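You operate a simulated robot arm through the tools that you are given. There is no shell and no other tool. Be economical: measure what you need, move in short steps, check, and stop when the job is done.

You are at the controls of a simulated two-armed robot. One attempt, no reset.

TASK
Pick up the Small flap folder from the bench top with one hand, pass it to the other hand and put it on the 200 m and over shelf. Put one of the cardboard corner boards from the top of the black table in the green crate. Shut the bench cupboard door. Take the water bottle from the narrow green crate and put it in the black crate. Take the yellow card bundle on the top of the black table and put it away on the shelf of the red table. Take the green card bundle and leave it on the layer pad on the top of the green table. Put the square white box from the under 200 m shelf on the top of the green table. Do these in any order. Set down upright: flap folder.

The check looks at the end state, three seconds after you hand in, the way a careful person would. Anything else that was tipped, shoved, dropped, spilled or broken makes it a failure.

THE ROBOT
Two 7-joint arms with two-finger parallel grippers on one trunk, on a base that drives. Base frame: it is fixed to the floor where the robot stands at the start and does not move with it; the origin is under the middle of the robot, x ahead of it, y to its left, z up. Lengths are in m, angles in rad, forces in N, time in s.
The left shoulder is at the start at [0.045, 0.101, 1.11], the right one opposite. With the tool pointing down near the work surface each hand reaches from about 0.1 to 0.42 m from the robot's upright axis, wherever it stands, measured 20 degrees to its own side. Places, roughly: 200 m and over shelf [3.5, -0.9, 1]; bench cupboard door [1.3, -1.4, 0.5]; black crate (44x30x18 cm) [-5, 3, 0.7]; cardboard corner board (5x5x27 cm) [-3.1, -3.4, 0.9]; flap folder [0.5, 0, 1]; green card bundle [0.5, -1.5, 0.75]; green crate (38x26x13 cm) [-3.7, -1.7, 0.8]; layer pad [1.5, -5, 0.5]; shelf of the red table [-4, -1.6, 0.3]; square white box [3.5, -0.25, 1]; top of the green table [1.6, -4.8, 0.6]; water bottle [-6.75, 4, 1]; yellow card bundle [-3, -3.25, 0.75]. Payload 2.4 kg a hand.
The TCP of each hand is the grasp point between the finger pads, 0.024 m short of the fingertips. In the tool frame z runs along the fingers and y along their closing line. Largest opening 0.068 m; finger width 0.017, thickness 0.01; the body of the gripper, 0.04 by 0.07 m, starts 0.041 m behind the TCP.
Orientation is told as [roll, pitch, yaw] about the base's x, y, z axes, in that order, counted from this pose: with the fingers straight down and closing along the base's y, the tool's x points along the base's -x, its y along +y and its z along -z.

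THE INTERFACE
- The arms move only by the tool nudge_tool. It takes "left_commands", "right_commands" or both (then of equal length, played together; a hand with none holds still); each is one flat list of numbers, 7 for each row, row after row: the shift along the tool's x, y, z in units of 25 mm (1.0 is 25 mm), then the turn, a rotation vector about the tool's x, y, z in units of 8 degrees (1.0 is 8 degrees), then the opening in per cent of the stroke, from 0 (shut) to 100 (fully open). In form: [dx, dy, dz, rx, ry, rz, grip, dx, dy, dz, rx, ry, rz, grip, ...]. A call has 1 to 20 rows; each row shifts and turns the commanded pose from where the row before left it, along the tool's axes as they then stand. A call with a number of a shift or a turn outside -1 to 1 is refused whole. Rows are played at 5 a second. More than 0.05 m and 0.15 rad between two rows, or a gripper value outside its range, and nothing of the call is played. A pose out of reach is approached as far as the arm can. The call stops where the force on the tool passes 40 N (or 10 N more than at its start, if that is more) or the arm is blocked; 0.2 s more then pass. Each finger travels about 0.072 m/s and halts on what it meets, pressing with about 36 N; the grip force reading is that of the motor and also rises with nothing between the fingers. The clock runs only during rows and for 0.2 s after the last one: add rows that do not move to give the fingers time. It gives the time, the measured TCP pose, the force on the tool (base axes), the opening and the grip force at its end, in the units of the frame above (readings bear some noise), with the torque about the TCP (base axes, N m) and any sound that the robot's microphone picked up.
- Cameras (640 x 400 px; columns grow to the right, rows downward): "scene" is now at [0.1466, 0.0066, 1.2657]; the picture's right is [-0.11, -0.99, 0.00], its down [-0.53, 0.06, -0.85] and it looks along [0.84, -0.09, -0.53] (base axes); focal length 247 px, centre (320, 200). "left" rides on the left gripper at [0.084, -0.011, -0.075] in its tool frame; the picture's right is [0.13, 0.99, 0.00], its down [-0.60, 0.08, -0.79] and it looks along [-0.79, 0.10, 0.61] (tool axes); focal length 251 px, centre (320, 200). "right" rides on the right gripper at [0.084, 0.011, -0.075] in its tool frame; the picture's right is [-0.13, 0.99, 0.00], its down [-0.60, -0.08, -0.79] and it looks along [-0.79, -0.10, 0.61] (tool axes); focal length 251 px, centre (320, 200). There is no depth. A picture from a camera that has moved, and an enlarged one, comes with that camera's place and axes in the base frame and with its lens. The place of the scene camera against the robot may be out by one fixed shift of up to 0.025 m in any direction.
- get_image(camera): a new picture of that camera. It takes no simulated time.
- raise_lower(by): slides the trunk up (or, below 0, down) by that many m; the arms and the scene camera ride with it, the base frame stays. It gives what a move gives, with no picture.
- base_move(legs): drives the robot by 1 to 6 legs, each [ahead, left, turn to the left] in m, m and rad, along the robot's own axes; the way and the turn of a leg run together, so that a leg with both is an arc; at most 1.5 m and 3.142 rad a leg. The arms and the cameras ride along, it lands a little off, and it stops where it bumps. It gives what a move gives.
- turn_head(pan, tilt): turns the head with the scene camera to pan (to the left, within 1.501 rad either way) and tilt (down, from -0.506 to 1.204), counted from straight ahead of the robot. It gives what a move gives.
- zoom(camera, box): a new picture of the part [left, top, right, bottom] of that camera's present view, enlarged. It takes no simulated time.
- sign_off(): hands the job in; it is judged then, once.

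Go step by step. Nothing tells you exact positions but the pictures and the camera data: compare them with the known pose of the tool, close in by small moves and look again before you grip or let go. The budget is 207 turns and 194 pictures, counting those below and the enlarged ones. Unless the task says otherwise, let go and move clear before handing in.

The tools are called as a command line: name --argument value ..., lists and objects as JSON in quotes. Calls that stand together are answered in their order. nudge_tool: Moves the arms, as the interface text tells. Its arguments: {"type":"object","properties":{"left_commands":{"type":"array","items":{"type":"number"}},"right_commands":{"type":"array","items":{"type":"number"}}},"required":[]} The other tools are called the same way: raise_lower (by) slides the trunk up or down; base_move (legs) drives the base; turn_head (pan, tilt) turns the head that bears the scene camera; get_image (camera) takes a picture; zoom (camera, box) takes an enlarged picture of a part of a camera's view; sign_off () hands the job in.

At the start:

```text
time_s: 0.0
left_eef_pos: [0.3489, 0.0906, 1.1507]
left_tool_rot: [0.001, 0.002, 0.002]
left_wrist_force: [0.3, 0.9, -0.1]
left_wrist_torque: [0.02, 0.0, 0.0]
left_opening: 0.0682
left_grip_force: 0.1
right_eef_pos: [0.3876, -0.2324, 1.1068]
right_tool_rot: [0.001, 0.001, 0.001]
right_wrist_force: [-0.7, 0.1, 0.2]
right_wrist_torque: [-0.02, 0.0, -0.02]
right_opening: 0.0681
right_grip_force: 0.1
trunk travel left (down, up): [-0.325, 0.524]
robot x, y, heading: [0.0007, 0.0014, 0.004]
head pan, tilt: [-0.106, 0.557]
```

scene: 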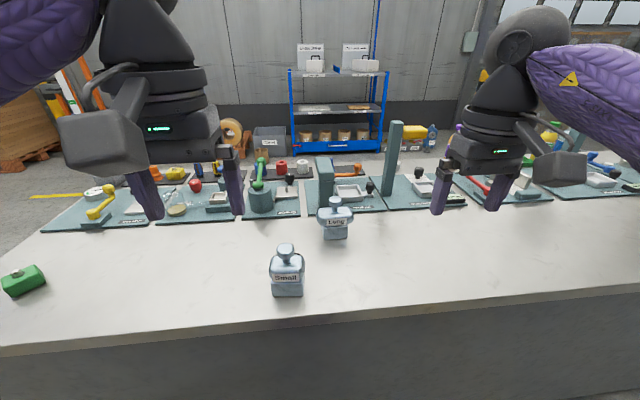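
right: 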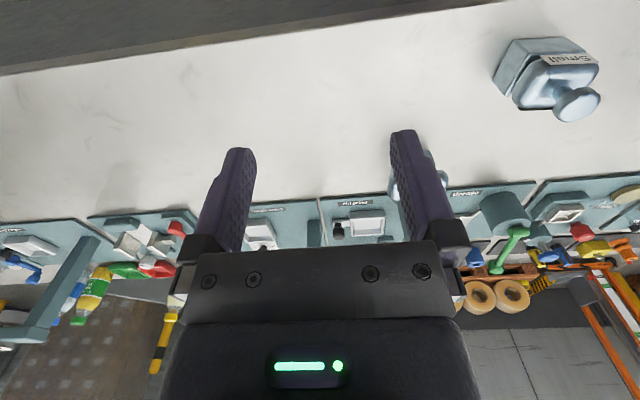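
left: 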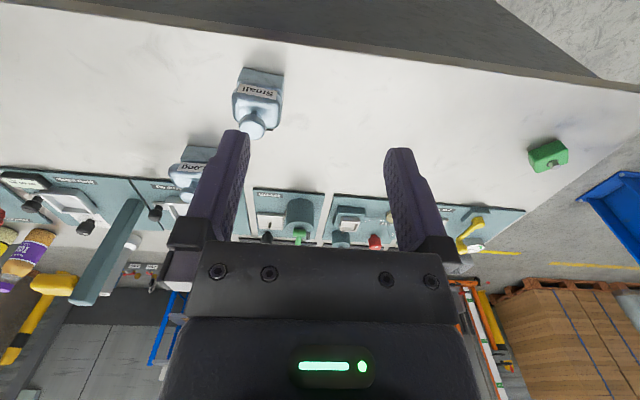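

I see the Small flap folder on the bench just ahead, a Long one behind it, and a blue rack far off. I'll look closer at the details first.

zoom --camera "scene" --box '[220, 180, 400, 310]'

zoom --camera "scene" --box '[260, 30, 420, 160]'

```text
3.08 times, centred on (310, 245) of scene
camera zoom: at [0.1466, 0.0066, 1.2657], right [-0.11, -0.99, 0.0], down [-0.53, 0.06, -0.85], along [0.84, -0.09, -0.53], focal length 761 px, centre (351, 62)
```

zoom: 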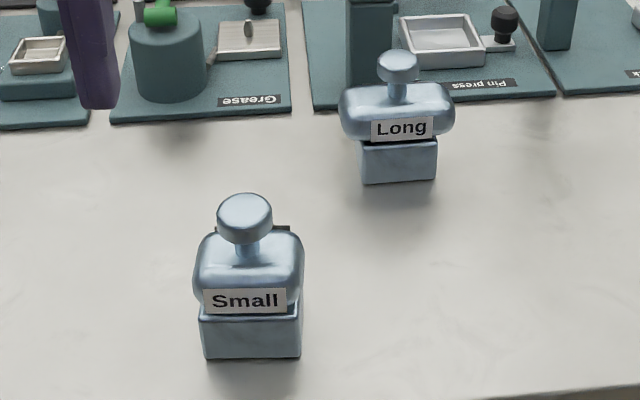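

```text
3.08 times, centred on (340, 95) of scene
camera zoom: at [0.1466, 0.0066, 1.2657], right [-0.11, -0.99, 0.0], down [-0.53, 0.06, -0.85], along [0.84, -0.09, -0.53], focal length 761 px, centre (258, 523)
```

zoom: 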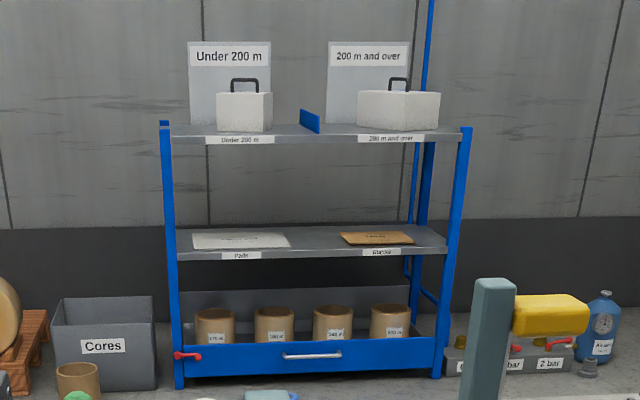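

The Small folder's knob is near (0.43, 0.03, 1.0), and the bench top is at about 0.91. Before acting I'll look around both sides.

turn_head --pan -1.2 --tilt 0.45

get_image --camera "scene"

turn_head --pan 1.3 --tilt 0.45

get_image --camera "scene"

```text
time_s: 1.3
left_eef_pos: [0.3499, 0.09, 1.1513]
left_tool_rot: [-0.001, 0.0, 0.001]
left_wrist_force: [-0.1, -0.2, 0.5]
left_wrist_torque: [0.02, 0.01, 0.01]
left_opening: 0.068
left_grip_force: 0.1
right_eef_pos: [0.3878, -0.2323, 1.1062]
right_tool_rot: [0.001, 0.0, 0.0]
right_wrist_force: [0.1, 0.0, 0.2]
right_wrist_torque: [-0.01, 0.01, 0.03]
right_opening: 0.0679
right_grip_force: 0.1
trunk travel left (down, up): [-0.325, 0.524]
robot x, y, heading: [0.0018, 0.0049, 0.002]
head pan, tilt: [-1.201, 0.45]
```

```text
188 pictures are left
camera scene: at [0.0908, -0.0695, 1.2753], right [-0.93, -0.36, 0.0], down [-0.16, 0.41, -0.9], along [0.33, -0.84, -0.44], focal length 247 px, centre (320, 200)
```

scene: 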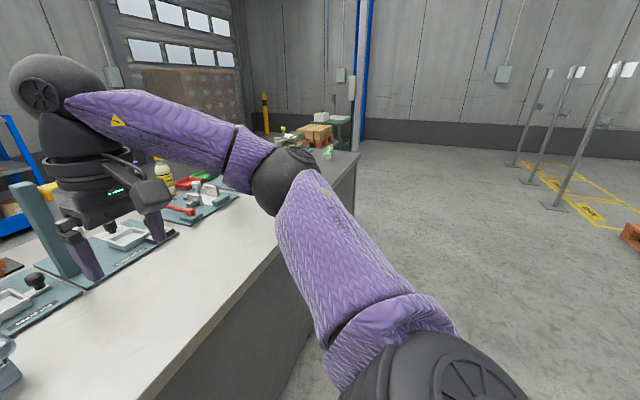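

```text
time_s: 3.6
left_eef_pos: [0.3506, 0.0909, 1.152]
left_tool_rot: [0.0, 0.0, 0.002]
left_wrist_force: [-0.3, -0.3, 0.2]
left_wrist_torque: [-0.02, -0.01, -0.02]
left_opening: 0.0679
left_grip_force: 0.0
right_eef_pos: [0.3857, -0.2323, 1.1072]
right_tool_rot: [0.001, 0.0, -0.001]
right_wrist_force: [0.9, 0.5, -0.2]
right_wrist_torque: [-0.02, 0.03, -0.02]
right_opening: 0.068
right_grip_force: 0.0
trunk travel left (down, up): [-0.325, 0.524]
robot x, y, heading: [0.001, -0.0006, 0.0]
head pan, tilt: [1.3, 0.45]
```

```text
187 pictures are left
camera scene: at [0.0821, 0.1047, 1.2754], right [0.96, -0.27, 0.0], down [-0.12, -0.42, -0.9], along [0.24, 0.87, -0.44], focal length 247 px, centre (320, 200)
```

scene: 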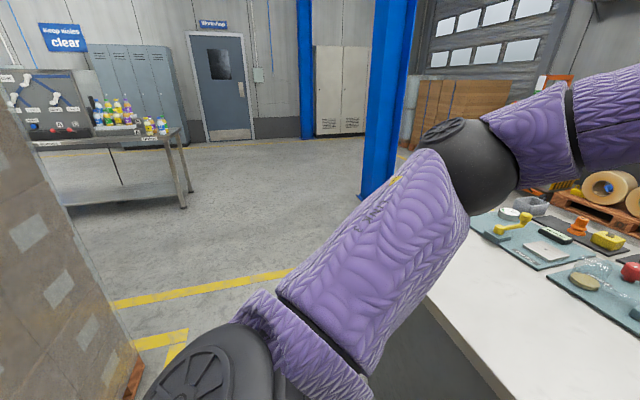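

The bench ends on the right side and a table stands off to the left. I'll do the folder first: left hand takes the knob from above, right hand takes the body tilted. I'm checking the folder's shape now.

turn_head --pan -0.1 --tilt 0.75

zoom --camera "left" --box '[180, 40, 340, 150]'

zoom --camera "right" --box '[470, 20, 630, 140]'

```text
time_s: 5.1
left_eef_pos: [0.3511, 0.0918, 1.1506]
left_tool_rot: [0.001, -0.001, 0.003]
left_wrist_force: [-0.4, 0.7, -0.3]
left_wrist_torque: [-0.03, 0.01, -0.01]
left_opening: 0.0682
left_grip_force: 0.1
right_eef_pos: [0.3883, -0.2318, 1.1065]
right_tool_rot: [0.0, -0.001, -0.001]
right_wrist_force: [0.1, 0.4, 0.4]
right_wrist_torque: [-0.01, 0.03, 0.0]
right_opening: 0.0683
right_grip_force: 0.1
trunk travel left (down, up): [-0.325, 0.524]
robot x, y, heading: [0.0022, -0.0015, 0.002]
head pan, tilt: [-0.099, 0.75]
```

```text
3.64 times, centred on (260, 95) of left
camera zoom: at [0.2674, 0.0783, 1.2266], right [-0.13, 0.99, 0.0], down [0.6, 0.08, 0.79], along [0.79, 0.1, -0.61], focal length 914 px, centre (538, 582)
```

zoom: 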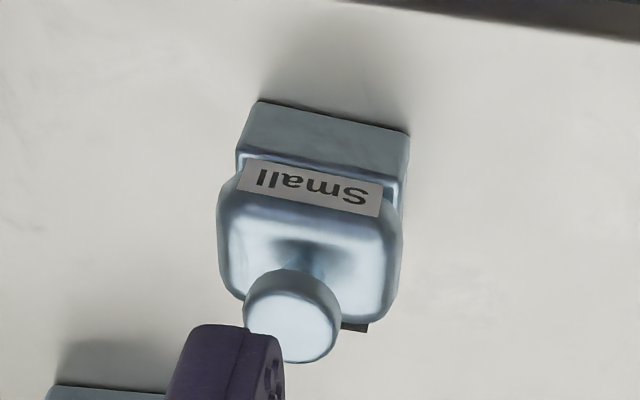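

```text
3.33 times, centred on (550, 80) of right
camera zoom: at [0.3028, -0.221, 1.1816], right [0.13, 0.99, 0.0], down [0.6, -0.08, 0.79], along [0.79, -0.1, -0.61], focal length 838 px, centre (-447, 600)
```

zoom: 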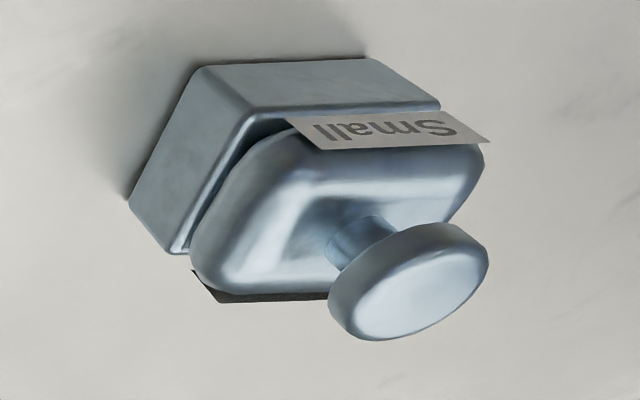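

The Small folder has a base of about 6 by 4.7 cm at (0.475, 0.018), turned about -0.08 rad. Its bottom is at z≈0.856 and its knob at about 0.953. The right hand will take the base from the right side, camera on top, and the left hand will later take the knob. I'm orienting the right hand first.

nudge_tool --right_commands '[0, 0, 0, 0, 0, 1, 100, 0, 0, 0, 0, 0, 1, 100, 0, 0, 0, 0, 0, 1, 100, 0, 0, 0, 0, 0, 1, 100, 0, 0, 0, 0, 0, 1, 100, 0, 0, 0, 0, 0, 1, 100, 0, 0, 0, 0, 0, 1, 100, 0, 0, 0, 0, 0, 1, 100, 0, 0, 0, 0, 0, 1, 100, 0, 0, 0, 0, 0, 1, 100, 0, 0, 0, 0, 0, 1, 100, 0, 0, 0, 0, 0, 0.8, 100]'

nudge_tool --right_commands '[0, 0, 0, 0, 1, 0, 100, 0, 0, 0, 0, 1, 0, 100, 0, 0, 0, 0, 1, 0, 100, 0, 0, 0, 0, 1, 0, 100, 0, 0, 0, 0, 1, 0, 100, 0, 0, 0, 0, 1, 0, 100, 0, 0, 0, 0, 1, 0, 100, 0, 0, 0, 0, 1, 0, 100, 0, 0, 0, 0, 0.75, 0, 100, 0, 0, 0, 0, 0, 0, 100]'

get_image --camera "right"

get_image --camera "scene"

```text
time_s: 7.7
left_eef_pos: [0.3487, 0.0896, 1.1516]
left_tool_rot: [0.0, 0.001, 0.001]
left_wrist_force: [0.3, 0.5, -0.3]
left_wrist_torque: [0.0, 0.02, -0.03]
left_opening: 0.068
left_grip_force: 0.0
right_eef_pos: [0.3882, -0.2312, 1.1058]
right_tool_rot: [0.001, 0.0, -1.648]
right_wrist_force: [0.6, 0.3, -0.3]
right_wrist_torque: [-0.02, -0.02, -0.02]
right_opening: 0.068
right_grip_force: 0.1
trunk travel left (down, up): [-0.325, 0.524]
robot x, y, heading: [0.0, 0.0012, 0.001]
head pan, tilt: [-0.099, 0.75]
```

```text
time_s: 9.9
left_eef_pos: [0.3512, 0.0915, 1.1512]
left_tool_rot: [-0.001, 0.0, 0.002]
left_wrist_force: [0.2, 0.6, -0.2]
left_wrist_torque: [0.01, 0.01, 0.01]
left_opening: 0.0682
left_grip_force: 0.0
right_eef_pos: [0.3863, -0.2329, 1.1069]
right_tool_rot: [-0.001, 1.223, -1.648]
right_wrist_force: [-0.6, 0.1, -0.1]
right_wrist_torque: [0.01, 0.01, -0.01]
right_opening: 0.0681
right_grip_force: 0.1
trunk travel left (down, up): [-0.325, 0.524]
robot x, y, heading: [0.0006, -0.0024, 0.002]
head pan, tilt: [-0.099, 0.75]
```

```text
184 pictures are left
camera right: at [0.3942, -0.2747, 1.2113], right [0.99, -0.12, -0.12], down [-0.15, -0.94, -0.3], along [-0.08, 0.31, -0.95], focal length 251 px, centre (320, 200)
```

right: 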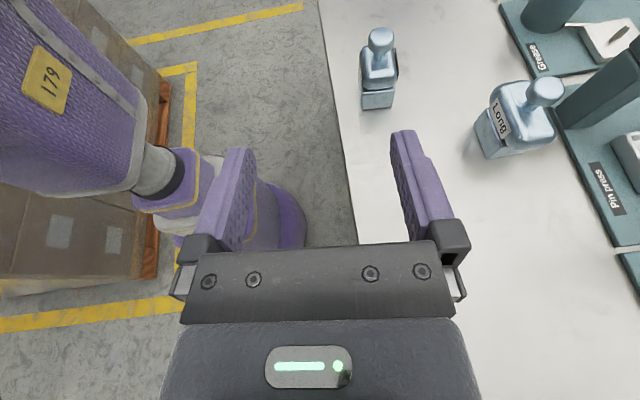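

```text
183 pictures are left
camera scene: at [0.14, 0.0079, 1.2489], right [-0.1, -1.0, 0.0], down [-0.68, 0.07, -0.73], along [0.73, -0.07, -0.68], focal length 247 px, centre (320, 200)
```

scene: 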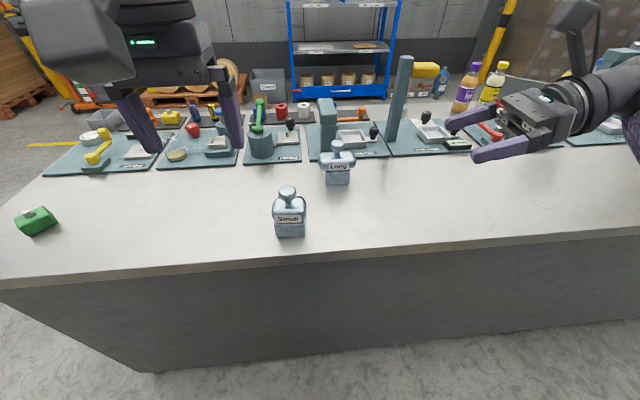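

The right hand is oriented well and the camera is on top. I'm moving it to a point about 12 cm short of the folder's base.

nudge_tool --right_commands '[-0.656, 0.34, 0.895, 0, 0, 0, 100, -0.656, 0.34, 0.895, 0, 0, 0, 100, -0.656, 0.34, 0.895, 0, 0, 0, 100, -0.656, 0.34, 0.895, 0, 0, 0, 100, -0.656, 0.34, 0.895, 0, 0, 0, 100, -0.656, 0.34, 0.895, 0, 0, 0, 100, -0.656, 0.34, 0.895, 0, 0, 0, 100, -0.656, 0.34, 0.895, 0, 0, 0, 100, 0, 0, 0, 0, 0, 0, 100]'

get_image --camera "right"

get_image --camera "scene"

```text
time_s: 11.9
left_eef_pos: [0.351, 0.0893, 1.1525]
left_tool_rot: [0.0, 0.0, 0.002]
left_wrist_force: [0.8, 0.6, 0.3]
left_wrist_torque: [0.0, 0.02, 0.01]
left_opening: 0.068
left_grip_force: 0.2
right_eef_pos: [0.4625, -0.113, 0.9225]
right_tool_rot: [0.001, 1.222, -1.649]
right_wrist_force: [0.7, -0.3, -0.1]
right_wrist_torque: [0.02, 0.01, 0.02]
right_opening: 0.0677
right_grip_force: 0.0
trunk travel left (down, up): [-0.325, 0.524]
robot x, y, heading: [-0.0033, -0.0004, -0.002]
head pan, tilt: [-0.099, 0.75]
```

```text
182 pictures are left
camera right: at [0.4694, -0.1557, 1.0271], right [0.99, -0.12, -0.12], down [-0.15, -0.94, -0.3], along [-0.08, 0.31, -0.95], focal length 251 px, centre (320, 200)
```

right: 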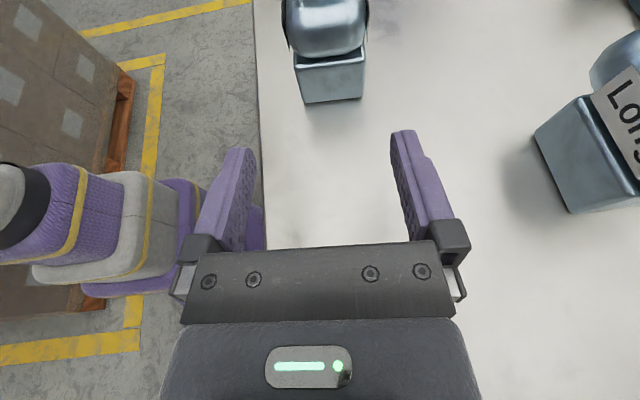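

```text
181 pictures are left
camera scene: at [0.1401, 0.008, 1.2489], right [-0.1, -1.0, 0.0], down [-0.68, 0.07, -0.73], along [0.73, -0.07, -0.68], focal length 247 px, centre (320, 200)
```

scene: 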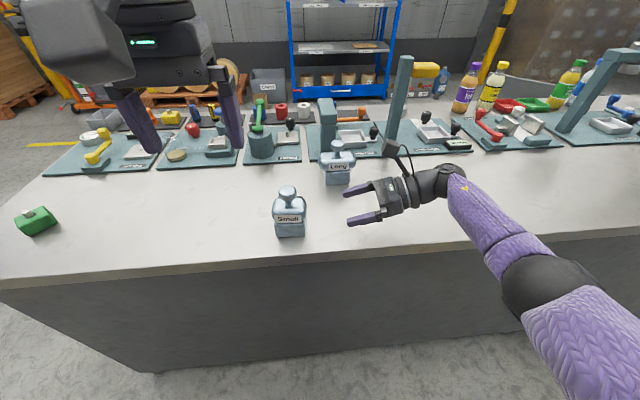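

The hand is lined up to within 5 mm with the base's side face. I'm going in along the fingers, then closing.

nudge_tool --right_commands '[0, 0.2, 0.9, 0, 0, 0, 100, 0, 0, 0.96, 0, 0, 0, 100, 0, 0, 0.96, 0, 0, 0, 100, 0, 0, 0.96, 0, 0, 0, 100, 0, 0, 0.96, 0, 0, 0, 100, 0, 0, 0, 0, 0, 0, 100]'

get_image --camera "right"

zoom --camera "scene" --box '[220, 150, 400, 260]'

```text
time_s: 13.3
left_eef_pos: [0.3512, 0.0898, 1.1503]
left_tool_rot: [-0.001, 0.0, 0.001]
left_wrist_force: [0.1, 0.3, -0.2]
left_wrist_torque: [-0.03, 0.01, 0.0]
left_opening: 0.068
left_grip_force: 0.0
right_eef_pos: [0.4765, -0.0025, 0.8827]
right_tool_rot: [0.0, 1.222, -1.647]
right_wrist_force: [-0.5, 0.2, 0.1]
right_wrist_torque: [0.0, 0.0, -0.01]
right_opening: 0.0681
right_grip_force: 0.1
trunk travel left (down, up): [-0.325, 0.524]
robot x, y, heading: [-0.0016, -0.0017, 0.003]
head pan, tilt: [-0.099, 0.75]
```

```text
180 pictures are left
camera right: at [0.4839, -0.0453, 0.9874], right [0.99, -0.12, -0.12], down [-0.15, -0.94, -0.3], along [-0.08, 0.31, -0.95], focal length 251 px, centre (320, 200)
```

right: 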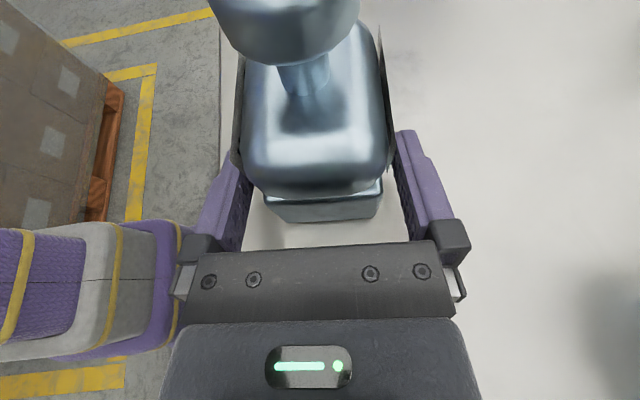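

```text
3.56 times, centred on (310, 205) of scene
camera zoom: at [0.14, 0.008, 1.2489], right [-0.1, -1.0, 0.0], down [-0.68, 0.07, -0.73], along [0.73, -0.07, -0.68], focal length 880 px, centre (356, 182)
```

zoom: 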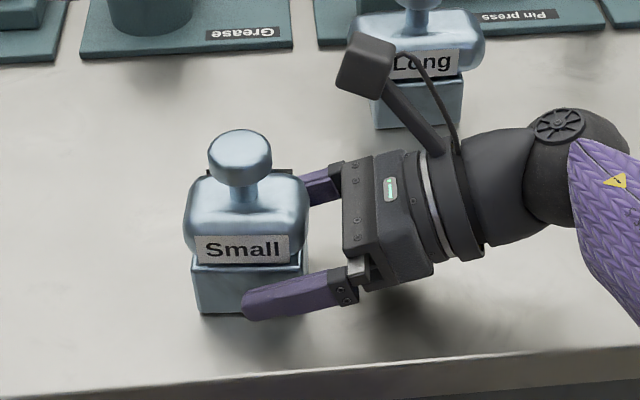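

The fingers straddle the base with room on both sides, so I'm closing and lifting a little.

nudge_tool --right_commands '[0, 0, 0, 0, 0, 0, 0, 0, 0, 0, 0, 0, 0, 0, 0, 0, 0, 0, 0, 0, 0]'

nudge_tool --right_commands '[0.47, 0, -0.17, 0, 0, 0, 0, 0.94, 0, -0.342, 0, 0, 0, 0, 0.94, 0, -0.342, 0, 0, 0, 0, 0.94, 0, -0.342, 0, 0, 0, 0, 0.94, 0, -0.342, 0, 0, 0, 0, 0, 0, 0, 0, 0, 0, 0]'

get_image --camera "scene"

```text
time_s: 14.1
left_eef_pos: [0.3497, 0.0902, 1.1514]
left_tool_rot: [-0.001, 0.0, 0.002]
left_wrist_force: [0.2, 0.5, 0.0]
left_wrist_torque: [0.01, -0.01, 0.0]
left_opening: 0.0681
left_grip_force: 0.0
right_eef_pos: [0.4763, -0.0034, 0.8838]
right_tool_rot: [-0.001, 1.223, -1.65]
right_wrist_force: [0.3, 0.0, 0.4]
right_wrist_torque: [0.0, -0.13, -0.05]
right_opening: 0.0518
right_grip_force: 36.7
trunk travel left (down, up): [-0.325, 0.524]
robot x, y, heading: [-0.001, 0.0027, 0.001]
head pan, tilt: [-0.099, 0.75]
```

```text
time_s: 15.5
left_eef_pos: [0.3498, 0.0897, 1.1513]
left_tool_rot: [-0.001, -0.001, 0.001]
left_wrist_force: [-0.6, 0.3, -0.4]
left_wrist_torque: [-0.02, 0.01, 0.0]
left_opening: 0.0678
left_grip_force: 0.1
right_eef_pos: [0.4783, -0.0036, 0.9942]
right_tool_rot: [-0.005, 1.22, -1.651]
right_wrist_force: [0.5, 0.2, -4.1]
right_wrist_torque: [-0.09, 0.03, 0.03]
right_opening: 0.0517
right_grip_force: 35.8
trunk travel left (down, up): [-0.325, 0.524]
robot x, y, heading: [-0.0033, 0.0023, 0.0]
head pan, tilt: [-0.099, 0.75]
```

```text
178 pictures are left
camera scene: at [0.1403, 0.008, 1.2488], right [-0.1, -1.0, 0.0], down [-0.68, 0.07, -0.73], along [0.73, -0.07, -0.68], focal length 247 px, centre (320, 200)
```

scene: 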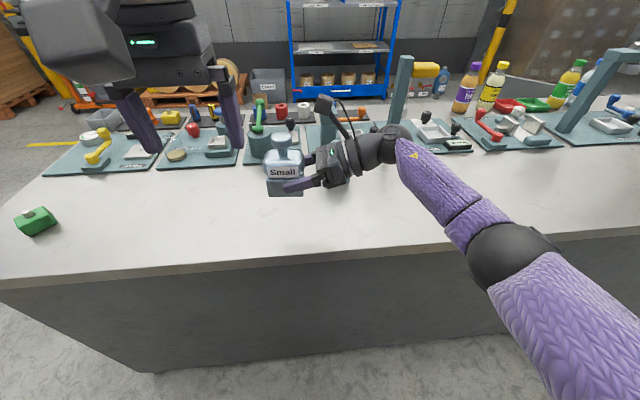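

The folder is up and held firmly. I'm turning the left hand (yaw -90°, tilted 30° toward the right) and moving it above the knob.

nudge_tool --left_commands '[0, 0, 0, 0, 0, 1, 100, 0, 0, 0, 0, 0, 1, 100, 0, 0, 0, 0, 0, 1, 100, 0, 0, 0, 0, 0, 1, 100, 0, 0, 0, 0, 0, 1, 100, 0, 0, 0, 0, 0, 1, 100, 0, 0, 0, 0, 0, 1, 100, 0, 0, 0, 0, 0, 1, 100, 0, 0, 0, 0, 0, 1, 100, 0, 0, 0, 0, 0, 1, 100, 0, 0, 0, 0, 0, 1, 100, 0, 0, 0, 0, 0, 0.25, 100, 0, 0, 0, 0, -1, 0, 100, 0, 0, 0, 0, -1, 0, 100, 0, 0, 0, 0, -1, 0, 100, 0, 0, 0, 0, -0.75, 0, 100, 0, 0, 0, 0, 0, 0, 100]'

nudge_tool --left_commands '[0, 0.86, 0, 0, 0, 0, 100, 0, 0.86, 0, 0, 0, 0, 100, 0, 0.86, 0, 0, 0, 0, 100, 0, 0.86, 0, 0, 0, 0, 100, 0, 0.86, 0, 0, 0, 0, 100, 0, 0.86, 0, 0, 0, 0, 100, 0, 0, 0, 0, 0, 0, 100]'

get_image --camera "left"

get_image --camera "scene"

```text
time_s: 17.3
left_eef_pos: [0.3508, 0.0895, 1.1505]
left_tool_rot: [-0.001, -0.009, -1.037]
left_wrist_force: [-0.5, -2.6, -2.4]
left_wrist_torque: [0.11, -0.15, 0.23]
left_opening: 0.0679
left_grip_force: 0.1
right_eef_pos: [0.4788, -0.0033, 0.9923]
right_tool_rot: [-0.005, 1.221, -1.654]
right_wrist_force: [-0.8, 0.0, -3.9]
right_wrist_torque: [-0.08, -0.01, -0.01]
right_opening: 0.0518
right_grip_force: 35.7
trunk travel left (down, up): [-0.325, 0.524]
robot x, y, heading: [-0.0024, -0.0014, -0.001]
head pan, tilt: [-0.099, 0.75]
stopped in row 8 (left hand): the force on the tool passed its limit at 77 N (the readings are from after the stop); the commanded pose is now the measured one
```

```text
time_s: 17.6
left_eef_pos: [0.356, 0.0911, 1.1507]
left_tool_rot: [-0.006, -0.019, -1.028]
left_wrist_force: [2.5, -2.7, -3.9]
left_wrist_torque: [-0.11, -0.03, -0.09]
left_opening: 0.0681
left_grip_force: 0.0
right_eef_pos: [0.4781, -0.0036, 0.9923]
right_tool_rot: [-0.008, 1.217, -1.653]
right_wrist_force: [-0.3, 0.0, -5.0]
right_wrist_torque: [-0.11, 0.04, 0.04]
right_opening: 0.0519
right_grip_force: 36.3
trunk travel left (down, up): [-0.325, 0.524]
robot x, y, heading: [-0.001, -0.0022, 0.001]
head pan, tilt: [-0.099, 0.75]
stopped in row 1 (left hand): the force on the tool passed its limit at 70 N (the readings are from after the stop); the commanded pose is now the measured one
```

```text
177 pictures are left
camera left: at [0.3049, 0.1582, 1.2244], right [0.78, 0.62, -0.01], down [0.38, -0.46, 0.8], along [0.5, -0.63, -0.59], focal length 251 px, centre (320, 200)
```

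left: 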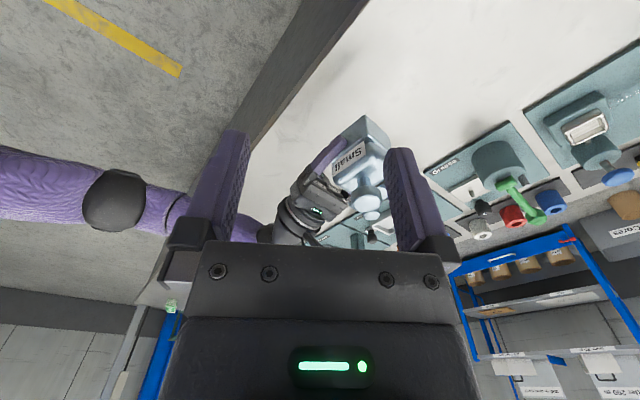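

```text
176 pictures are left
camera scene: at [0.1404, 0.008, 1.2488], right [-0.1, -1.0, 0.0], down [-0.68, 0.07, -0.73], along [0.73, -0.07, -0.68], focal length 247 px, centre (320, 200)
```

scene: 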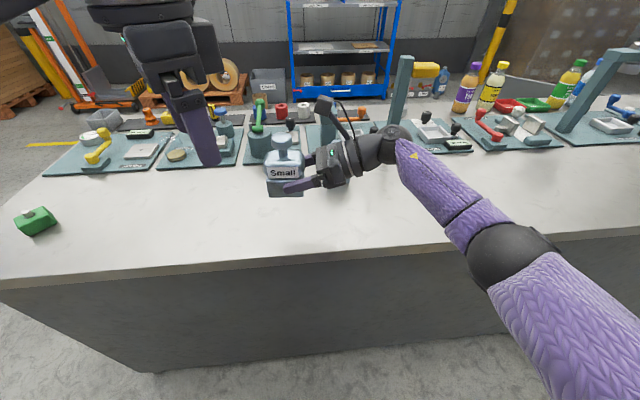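

The left wrist camera probably met its own forearm with the arm folded so close. I'll unwind a bit, extend forward, then turn on.

nudge_tool --left_commands '[0, 0, 0, 0, 0, -1, 100, 0, 0, 0, 0, 0, -1, 100, 0, 0, -0.6, 0, 0, -1, 100, 0, 0, -0.6, 0, 0, 0, 100]'

get_image --camera "scene"

turn_head --pan 0.6 --tilt 0.4

get_image --camera "scene"

```text
time_s: 18.6
left_eef_pos: [0.3559, 0.0916, 1.1824]
left_tool_rot: [-0.01, -0.014, -0.607]
left_wrist_force: [-0.4, -0.3, 0.4]
left_wrist_torque: [0.0, 0.04, 0.02]
left_opening: 0.0684
left_grip_force: 0.1
right_eef_pos: [0.4778, -0.0042, 0.9939]
right_tool_rot: [-0.005, 1.219, -1.65]
right_wrist_force: [0.4, -0.1, -4.4]
right_wrist_torque: [-0.13, 0.0, 0.03]
right_opening: 0.0519
right_grip_force: 36.5
trunk travel left (down, up): [-0.325, 0.524]
robot x, y, heading: [0.0019, -0.0024, 0.003]
head pan, tilt: [-0.099, 0.75]
```

```text
175 pictures are left
camera scene: at [0.1402, 0.0079, 1.2489], right [-0.1, -1.0, 0.0], down [-0.68, 0.07, -0.73], along [0.73, -0.07, -0.68], focal length 247 px, centre (320, 200)
```

scene: 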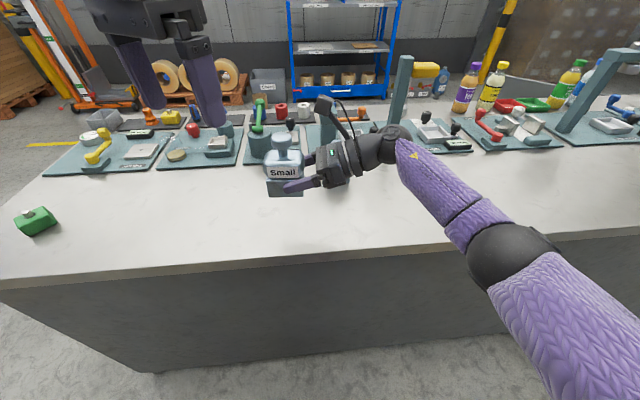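

```text
time_s: 19.7
left_eef_pos: [0.3564, 0.093, 1.183]
left_tool_rot: [-0.01, -0.014, -0.608]
left_wrist_force: [0.5, 0.1, 0.7]
left_wrist_torque: [0.0, -0.03, 0.0]
left_opening: 0.068
left_grip_force: 0.0
right_eef_pos: [0.4778, -0.0042, 0.9934]
right_tool_rot: [-0.004, 1.219, -1.653]
right_wrist_force: [-0.1, -1.0, -4.0]
right_wrist_torque: [-0.07, -0.01, 0.02]
right_opening: 0.052
right_grip_force: 35.8
trunk travel left (down, up): [-0.325, 0.524]
robot x, y, heading: [-0.0048, -0.0014, 0.001]
head pan, tilt: [0.6, 0.4]
```

```text
174 pictures are left
camera scene: at [0.1344, 0.0685, 1.2799], right [0.56, -0.83, 0.0], down [-0.32, -0.22, -0.92], along [0.76, 0.52, -0.39], focal length 247 px, centre (320, 200)
```

scene: 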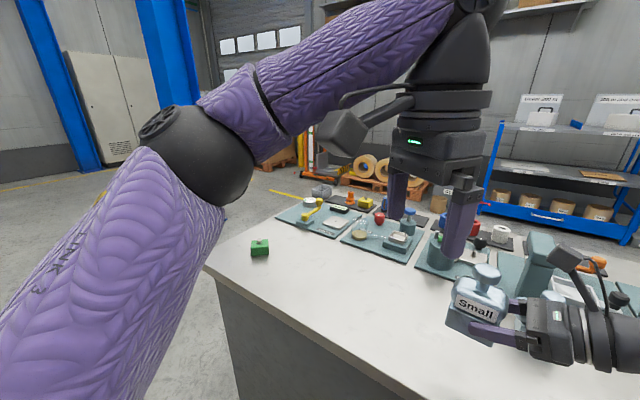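

The wrist camera meets the forearm when turned that way, so I'll turn the left hand the other way (yaw +90°) and tilt it 45°, coming from the left.

nudge_tool --left_commands '[0, 0, 0, 0, 0, -1, 100, 0, 0, 0, 0, 0, -1, 100, 0, 0, 0, 0, 0, -1, 100, 0, 0, 0, 0, 0, -1, 100, 0, 0, 0, 0, 0, -1, 100, 0, 0, 0, 0, 0, -1, 100, 0, 0, 0, 0, 0, -1, 100, 0, 0, 0, 0, 0, -1, 100, 0, 0, 0, 0, 0, -1, 100, 0, 0, 0, 0, 0, -1, 100, 0, 0, 0, 0, 0, -1, 100, 0, 0, 0, 0, 0, -1, 100, 0, 0, 0, 0, 0, -1, 100, 0, 0, 0, 0, 0, -1, 100, 0, 0, 0, 0, 0, -1, 100, 0, 0, 0, 0, 0, -0.6, 100]'

nudge_tool --left_commands '[0, 0, 0, 0, 1, 0, 100, 0, 0, 0, 0, 1, 0, 100, 0, 0, 0, 0, 1, 0, 100, 0, 0, 0, 0, 1, 0, 100, 0, 0, 0, 0, 1, 0, 100, 0, 0, 0, 0, 0.625, 0, 100, 0, 0, 0, 0, 0, 0, 100]'

get_image --camera "left"

```text
time_s: 23.1
left_eef_pos: [0.3564, 0.0915, 1.1812]
left_tool_rot: [-0.006, 0.018, 1.574]
left_wrist_force: [0.5, 0.9, -0.1]
left_wrist_torque: [0.02, 0.0, 0.01]
left_opening: 0.068
left_grip_force: 0.0
right_eef_pos: [0.4781, -0.0032, 0.9937]
right_tool_rot: [-0.005, 1.221, -1.653]
right_wrist_force: [0.8, 0.1, -3.8]
right_wrist_torque: [-0.07, 0.02, -0.02]
right_opening: 0.0519
right_grip_force: 35.5
trunk travel left (down, up): [-0.325, 0.524]
robot x, y, heading: [0.0027, 0.0012, -0.002]
head pan, tilt: [0.6, 0.4]
```

```text
time_s: 24.7
left_eef_pos: [0.3574, 0.0923, 1.1805]
left_tool_rot: [-0.008, 0.805, 1.567]
left_wrist_force: [0.0, -0.5, -0.3]
left_wrist_torque: [0.02, -0.01, 0.0]
left_opening: 0.0679
left_grip_force: 0.1
right_eef_pos: [0.4779, -0.0037, 0.9937]
right_tool_rot: [-0.005, 1.221, -1.652]
right_wrist_force: [0.4, -0.4, -4.3]
right_wrist_torque: [-0.08, -0.01, -0.02]
right_opening: 0.0521
right_grip_force: 36.0
trunk travel left (down, up): [-0.325, 0.524]
robot x, y, heading: [0.0003, 0.0001, 0.001]
head pan, tilt: [0.6, 0.4]
```

```text
173 pictures are left
camera left: at [0.3685, 0.0875, 1.2939], right [-0.99, -0.09, 0.09], down [-0.08, 0.99, 0.11], along [-0.1, 0.11, -0.99], focal length 251 px, centre (320, 200)
```

left: 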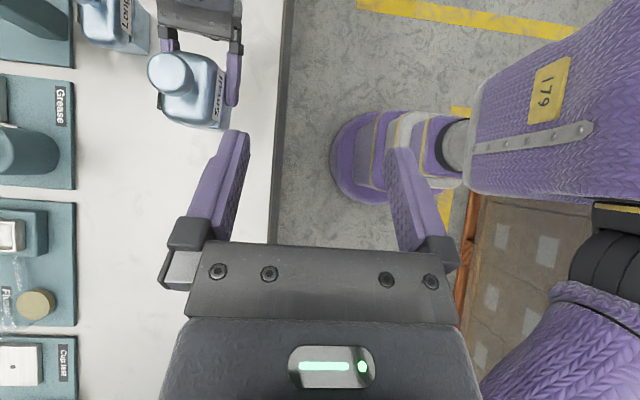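

The knob sits at (0.477, 0.019) as expected. I'm moving the left hand to 12 cm short of it along its pointing line.

nudge_tool --left_commands '[-0.25, -0.956, 0, 0, 0, 0, 100, -0.25, -0.956, 0, 0, 0, 0, 100, -0.25, -0.956, 0, 0, 0, 0, 100, -0.25, -0.956, 0, 0, 0, 0, 100, -0.25, -0.956, 0, 0, 0, 0, 100, 0, 0, 0.8, 0, 0, 0, 100, 0, 0, 0.8, 0, 0, 0, 100, 0, 0, 0.8, 0, 0, 0, 100, 0, 0, 0, 0, 0, 0, 100]'

get_image --camera "left"

get_image --camera "scene"

```text
time_s: 26.7
left_eef_pos: [0.4758, 0.0687, 1.118]
left_tool_rot: [-0.007, 0.803, 1.567]
left_wrist_force: [0.4, -0.7, -0.2]
left_wrist_torque: [-0.02, -0.01, 0.01]
left_opening: 0.0681
left_grip_force: 0.1
right_eef_pos: [0.4792, -0.0036, 0.9941]
right_tool_rot: [-0.006, 1.221, -1.653]
right_wrist_force: [-0.5, 0.8, -4.7]
right_wrist_torque: [-0.1, 0.0, 0.01]
right_opening: 0.0519
right_grip_force: 36.2
trunk travel left (down, up): [-0.325, 0.524]
robot x, y, heading: [0.0003, 0.0006, -0.006]
head pan, tilt: [0.6, 0.4]
```

```text
172 pictures are left
camera left: at [0.4872, 0.0644, 1.2305], right [-0.99, -0.09, 0.09], down [-0.08, 0.99, 0.12], along [-0.1, 0.11, -0.99], focal length 251 px, centre (320, 200)
```

left: 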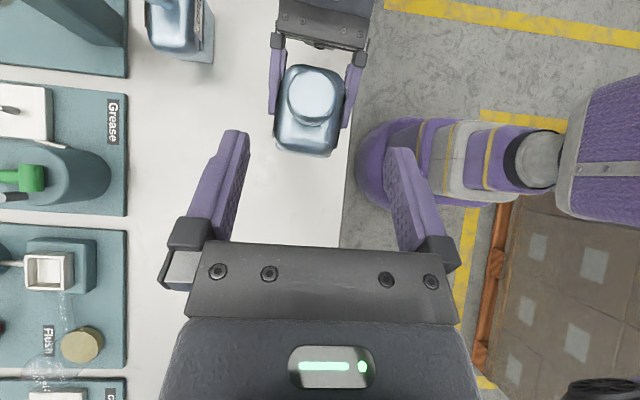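

```text
171 pictures are left
camera scene: at [0.1344, 0.0685, 1.28], right [0.56, -0.83, 0.0], down [-0.32, -0.22, -0.92], along [0.76, 0.52, -0.39], focal length 247 px, centre (320, 200)
```

scene: 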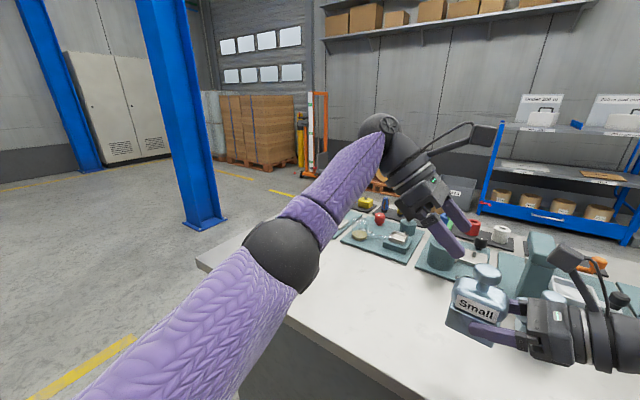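

Aligned within a few mm; I'm advancing the last 6 cm to the knob.

nudge_tool --left_commands '[0, -0.12, 0.85, 0, 0, 0, 100, 0, 0, 0.85, 0, 0, 0, 100, 0, 0, 0.84, 0, 0, 0, 100, 0, 0, 0, 0, 0, 0, 100]'

zoom --camera "scene" --box '[400, 180, 640, 380]'

get_image --camera "left"

```text
time_s: 27.7
left_eef_pos: [0.4805, 0.0246, 1.0722]
left_tool_rot: [-0.007, 0.803, 1.566]
left_wrist_force: [-0.2, -0.2, -0.3]
left_wrist_torque: [-0.01, 0.0, -0.01]
left_opening: 0.068
left_grip_force: 0.0
right_eef_pos: [0.4789, -0.0046, 0.9929]
right_tool_rot: [-0.006, 1.221, -1.654]
right_wrist_force: [0.4, 0.9, -3.1]
right_wrist_torque: [-0.08, 0.01, 0.02]
right_opening: 0.052
right_grip_force: 35.6
trunk travel left (down, up): [-0.325, 0.524]
robot x, y, heading: [0.0007, 0.0005, 0.001]
head pan, tilt: [0.6, 0.4]
```

```text
2.00 times, centred on (520, 280) of scene
camera zoom: at [0.1344, 0.0685, 1.28], right [0.56, -0.83, 0.0], down [-0.32, -0.22, -0.92], along [0.76, 0.52, -0.39], focal length 495 px, centre (-80, 40)
```

zoom: 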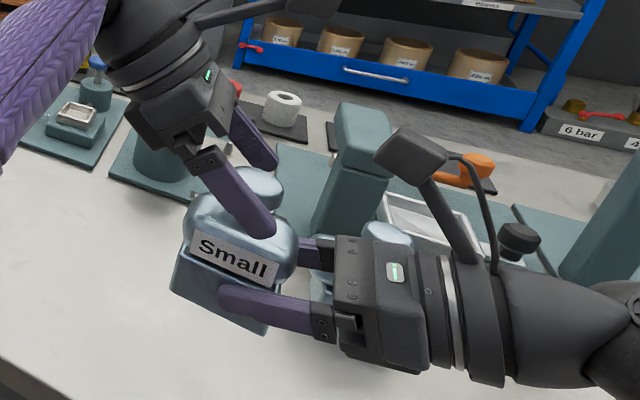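

```text
169 pictures are left
camera left: at [0.4924, 0.0192, 1.1843], right [-0.99, -0.09, 0.09], down [-0.08, 0.99, 0.12], along [-0.1, 0.11, -0.99], focal length 251 px, centre (320, 200)
```

left: 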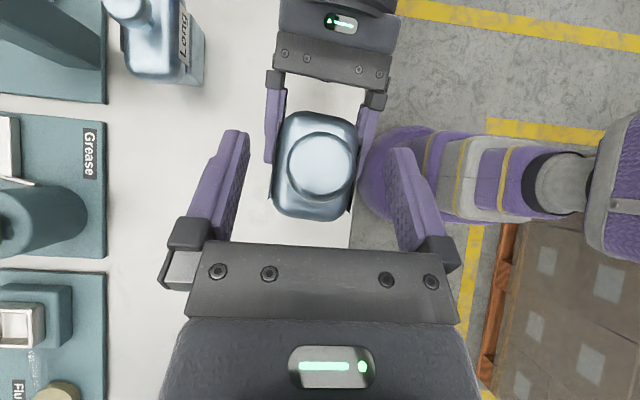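

The knob lies between the left fingers. I'm closing the left hand on it.

nudge_tool --left_commands '[0, 0, 0.12, 0, 0, 0, 100, 0, 0, 0, 0, 0, 0, 0, 0, 0, 0, 0, 0, 0, 0, 0, 0, 0, 0, 0, 0, 0, 0, 0, 0, 0, 0, 0, 0]'

get_image --camera "left"

```text
time_s: 28.9
left_eef_pos: [0.4786, 0.0222, 1.0711]
left_tool_rot: [-0.009, 0.804, 1.566]
left_wrist_force: [5.9, -0.1, 0.2]
left_wrist_torque: [0.1, -0.13, 0.1]
left_opening: 0.0331
left_grip_force: 35.8
right_eef_pos: [0.4787, -0.0027, 0.9936]
right_tool_rot: [-0.004, 1.22, -1.651]
right_wrist_force: [-5.6, 0.1, -3.5]
right_wrist_torque: [-0.2, -0.29, 0.06]
right_opening: 0.0521
right_grip_force: 36.3
trunk travel left (down, up): [-0.325, 0.524]
robot x, y, heading: [-0.0006, 0.0025, 0.002]
head pan, tilt: [0.6, 0.4]
```

```text
168 pictures are left
camera left: at [0.4915, 0.0174, 1.1831], right [-0.99, -0.09, 0.09], down [-0.08, 0.99, 0.12], along [-0.1, 0.11, -0.99], focal length 251 px, centre (320, 200)
```

left: 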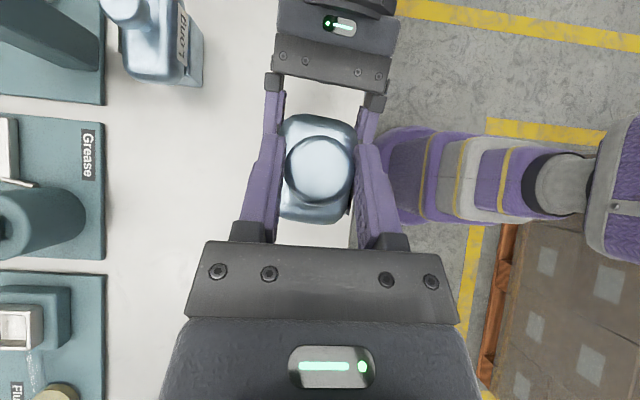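

The left hand holds the knob at 33 mm. Now I'm opening the right hand and backing it off.

nudge_tool --right_commands '[0, 0, 0, 0, 0, 0, 100, 0, 0, 0, 0, 0, 0, 100, 0, 0, 0, 0, 0, 0, 100, 0, 0, -0.9, 0, 0, 0, 100, 0, 0, -0.9, 0, 0, 0, 100, 0, 0, -0.9, 0, 0, 0, 100, 0, 0, -0.9, 0, 0, 0, 100, 0, 0, -0.9, 0, 0, 0, 100, 0, 0, -0.9, 0, 0, 0, 100]'

get_image --camera "scene"

get_image --camera "right"

```text
time_s: 30.9
left_eef_pos: [0.48, 0.0223, 1.0705]
left_tool_rot: [-0.007, 0.803, 1.565]
left_wrist_force: [-0.9, -0.8, -0.3]
left_wrist_torque: [0.04, 0.03, -0.02]
left_opening: 0.033
left_grip_force: 36.0
right_eef_pos: [0.4681, -0.1311, 1.0394]
right_tool_rot: [-0.004, 1.221, -1.651]
right_wrist_force: [-0.1, -0.6, -0.2]
right_wrist_torque: [-0.03, -0.01, -0.01]
right_opening: 0.0681
right_grip_force: 0.1
trunk travel left (down, up): [-0.325, 0.524]
robot x, y, heading: [0.0012, -0.0008, -0.006]
head pan, tilt: [0.6, 0.4]
```

```text
167 pictures are left
camera scene: at [0.1344, 0.0684, 1.28], right [0.56, -0.83, 0.0], down [-0.32, -0.22, -0.92], along [0.76, 0.52, -0.39], focal length 247 px, centre (320, 200)
```

scene: 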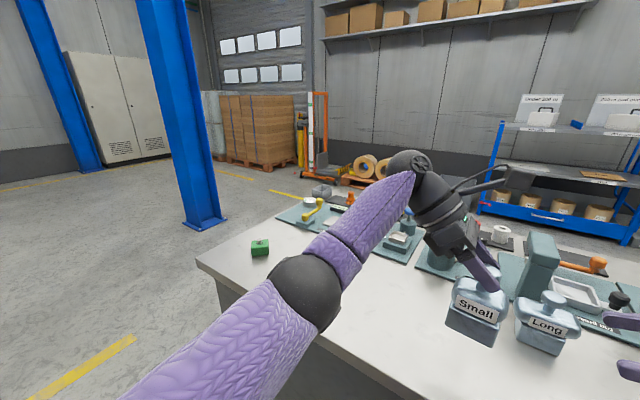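

```text
166 pictures are left
camera right: at [0.4759, -0.1733, 1.1438], right [0.99, -0.12, -0.12], down [-0.15, -0.94, -0.3], along [-0.08, 0.31, -0.95], focal length 251 px, centre (320, 200)
```

right: 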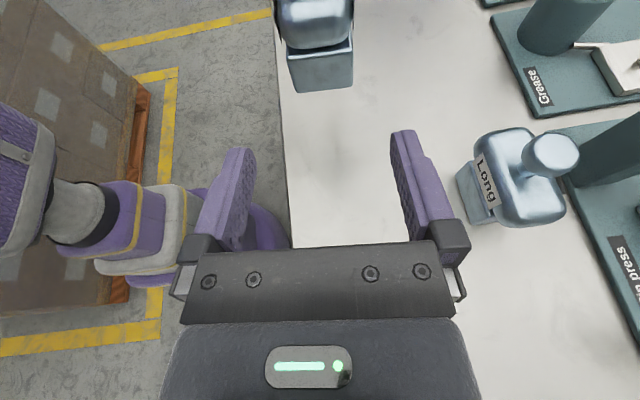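

The pass worked and the left hand now holds the folder by its knob. I'm raising the trunk, drawing both hands in, and looking for a way around the bench.

raise_lower --by 0.25

nudge_tool --left_commands '[0, 0.9, 0, 0, 0, 0, 0, 0, 0.9, 0, 0, 0, 0, 0, 0, 0.9, 0, 0, 0, 0, 0, 0, 0.9, 0, 0, 0, 0, 0, 0, 0.9, 0, 0, 0, 0, 0, 0, 0, 0, 0, 0, 0, 0]' --right_commands '[0, -0.9, -0.5, 0, 0, 0, 100, 0, -0.9, -0.5, 0, 0, 0, 100, 0, -0.9, -0.5, 0, 0, 0, 100, 0, -0.9, -0.5, 0, 0, 0, 100, 0, -0.9, -0.5, 0, 0, 0, 100, 0, 0, 0, 0, 0, 0, 100]'

get_image --camera "scene"

turn_head --pan -0.6 --tilt 0.4

get_image --camera "scene"

```text
time_s: 33.4
left_eef_pos: [0.4797, 0.0226, 1.3215]
left_tool_rot: [-0.007, 0.802, 1.565]
left_wrist_force: [-0.7, -0.4, -4.4]
left_wrist_torque: [0.0, 0.01, 0.01]
left_opening: 0.0327
left_grip_force: 36.3
right_eef_pos: [0.4701, -0.1295, 1.2899]
right_tool_rot: [-0.006, 1.221, -1.651]
right_wrist_force: [-0.9, 0.0, 0.1]
right_wrist_torque: [0.01, 0.04, 0.0]
right_opening: 0.068
right_grip_force: 0.0
trunk travel left (down, up): [-0.575, 0.274]
robot x, y, heading: [-0.0007, 0.0031, -0.001]
head pan, tilt: [0.6, 0.4]
```

```text
time_s: 34.8
left_eef_pos: [0.3663, 0.0218, 1.3222]
left_tool_rot: [-0.008, 0.803, 1.566]
left_wrist_force: [-0.3, -0.2, -4.4]
left_wrist_torque: [0.03, 0.0, 0.0]
left_opening: 0.0331
left_grip_force: 35.7
right_eef_pos: [0.3501, -0.1778, 1.3092]
right_tool_rot: [-0.007, 1.219, -1.652]
right_wrist_force: [0.1, 0.8, -0.4]
right_wrist_torque: [0.02, -0.01, 0.02]
right_opening: 0.068
right_grip_force: 0.1
trunk travel left (down, up): [-0.575, 0.274]
robot x, y, heading: [0.0024, 0.0, 0.001]
head pan, tilt: [0.6, 0.4]
```

```text
165 pictures are left
camera scene: at [0.1063, 0.0684, 1.5313], right [0.56, -0.83, 0.0], down [-0.32, -0.22, -0.92], along [0.76, 0.52, -0.39], focal length 247 px, centre (320, 200)
```

scene: 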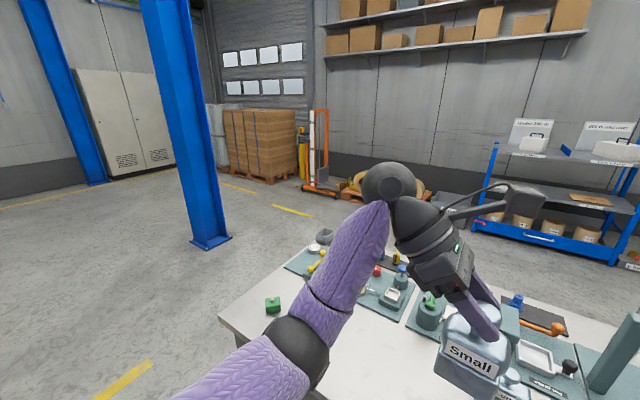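

```text
time_s: 36.2
left_eef_pos: [0.3675, 0.0217, 1.3221]
left_tool_rot: [-0.009, 0.803, 1.565]
left_wrist_force: [-0.4, -0.1, -3.6]
left_wrist_torque: [0.04, 0.0, 0.04]
left_opening: 0.033
left_grip_force: 36.1
right_eef_pos: [0.35, -0.1795, 1.3096]
right_tool_rot: [-0.004, 1.219, -1.651]
right_wrist_force: [-0.3, 0.2, 0.4]
right_wrist_torque: [0.01, -0.02, 0.0]
right_opening: 0.0679
right_grip_force: 0.0
trunk travel left (down, up): [-0.575, 0.274]
robot x, y, heading: [-0.003, -0.0008, 0.001]
head pan, tilt: [-0.6, 0.4]
```

```text
164 pictures are left
camera scene: at [0.1057, -0.0362, 1.5314], right [-0.56, -0.83, 0.0], down [-0.32, 0.22, -0.92], along [0.76, -0.52, -0.39], focal length 247 px, centre (320, 200)
```

scene: 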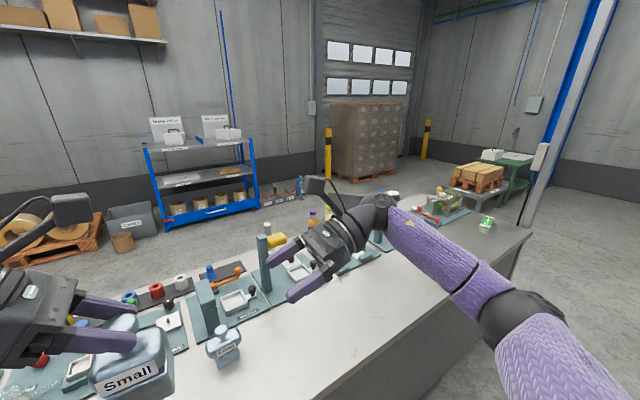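

The left side of the bench is clear, with its end at y≈0.67 and the pillar at y≈2.5. The rack front is at x≈3.35, spanning y from 0 to -1.1. I'm driving around to the left.

base_move --legs '[[0, 1.35, 0], [1.5, 0, 0], [0.8, 0, 0]]'

turn_head --pan -0.9 --tilt 0.5

get_image --camera "scene"

```text
time_s: 53.9
left_eef_pos: [2.6723, 1.4025, 1.3225]
left_tool_rot: [-0.007, 0.804, 1.587]
left_wrist_force: [0.3, 1.0, -4.0]
left_wrist_torque: [0.01, 0.03, -0.01]
left_opening: 0.0329
left_grip_force: 36.0
right_eef_pos: [2.6592, 1.2019, 1.3092]
right_tool_rot: [-0.006, 1.22, -1.632]
right_wrist_force: [-0.2, -0.3, -0.6]
right_wrist_torque: [0.01, 0.0, 0.01]
right_opening: 0.068
right_grip_force: 0.0
trunk travel left (down, up): [-0.575, 0.274]
robot x, y, heading: [2.306, 1.372, 0.017]
head pan, tilt: [-0.6, 0.4]
```

```text
time_s: 54.7
left_eef_pos: [2.6705, 1.4025, 1.3212]
left_tool_rot: [-0.009, 0.801, 1.586]
left_wrist_force: [0.1, -0.4, -4.3]
left_wrist_torque: [0.03, -0.01, -0.01]
left_opening: 0.0331
left_grip_force: 35.4
right_eef_pos: [2.6593, 1.2019, 1.3098]
right_tool_rot: [-0.003, 1.22, -1.633]
right_wrist_force: [-0.7, 0.4, -0.8]
right_wrist_torque: [0.0, 0.01, -0.03]
right_opening: 0.0678
right_grip_force: 0.0
trunk travel left (down, up): [-0.575, 0.274]
robot x, y, heading: [2.3066, 1.3726, 0.019]
head pan, tilt: [-0.901, 0.499]
```

```text
163 pictures are left
camera scene: at [2.3925, 1.3191, 1.5222], right [-0.77, -0.64, 0.0], down [-0.31, 0.37, -0.88], along [0.56, -0.68, -0.48], focal length 247 px, centre (320, 200)
```

scene: 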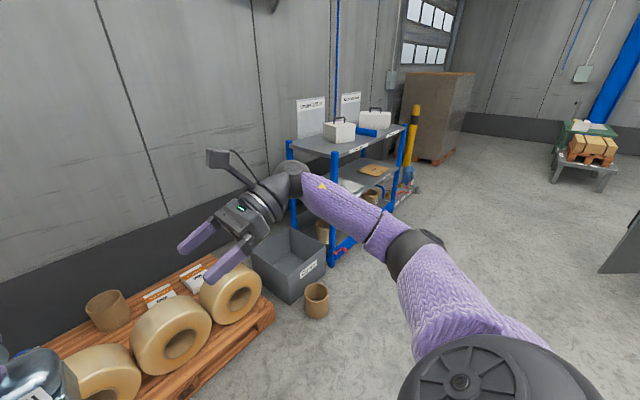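

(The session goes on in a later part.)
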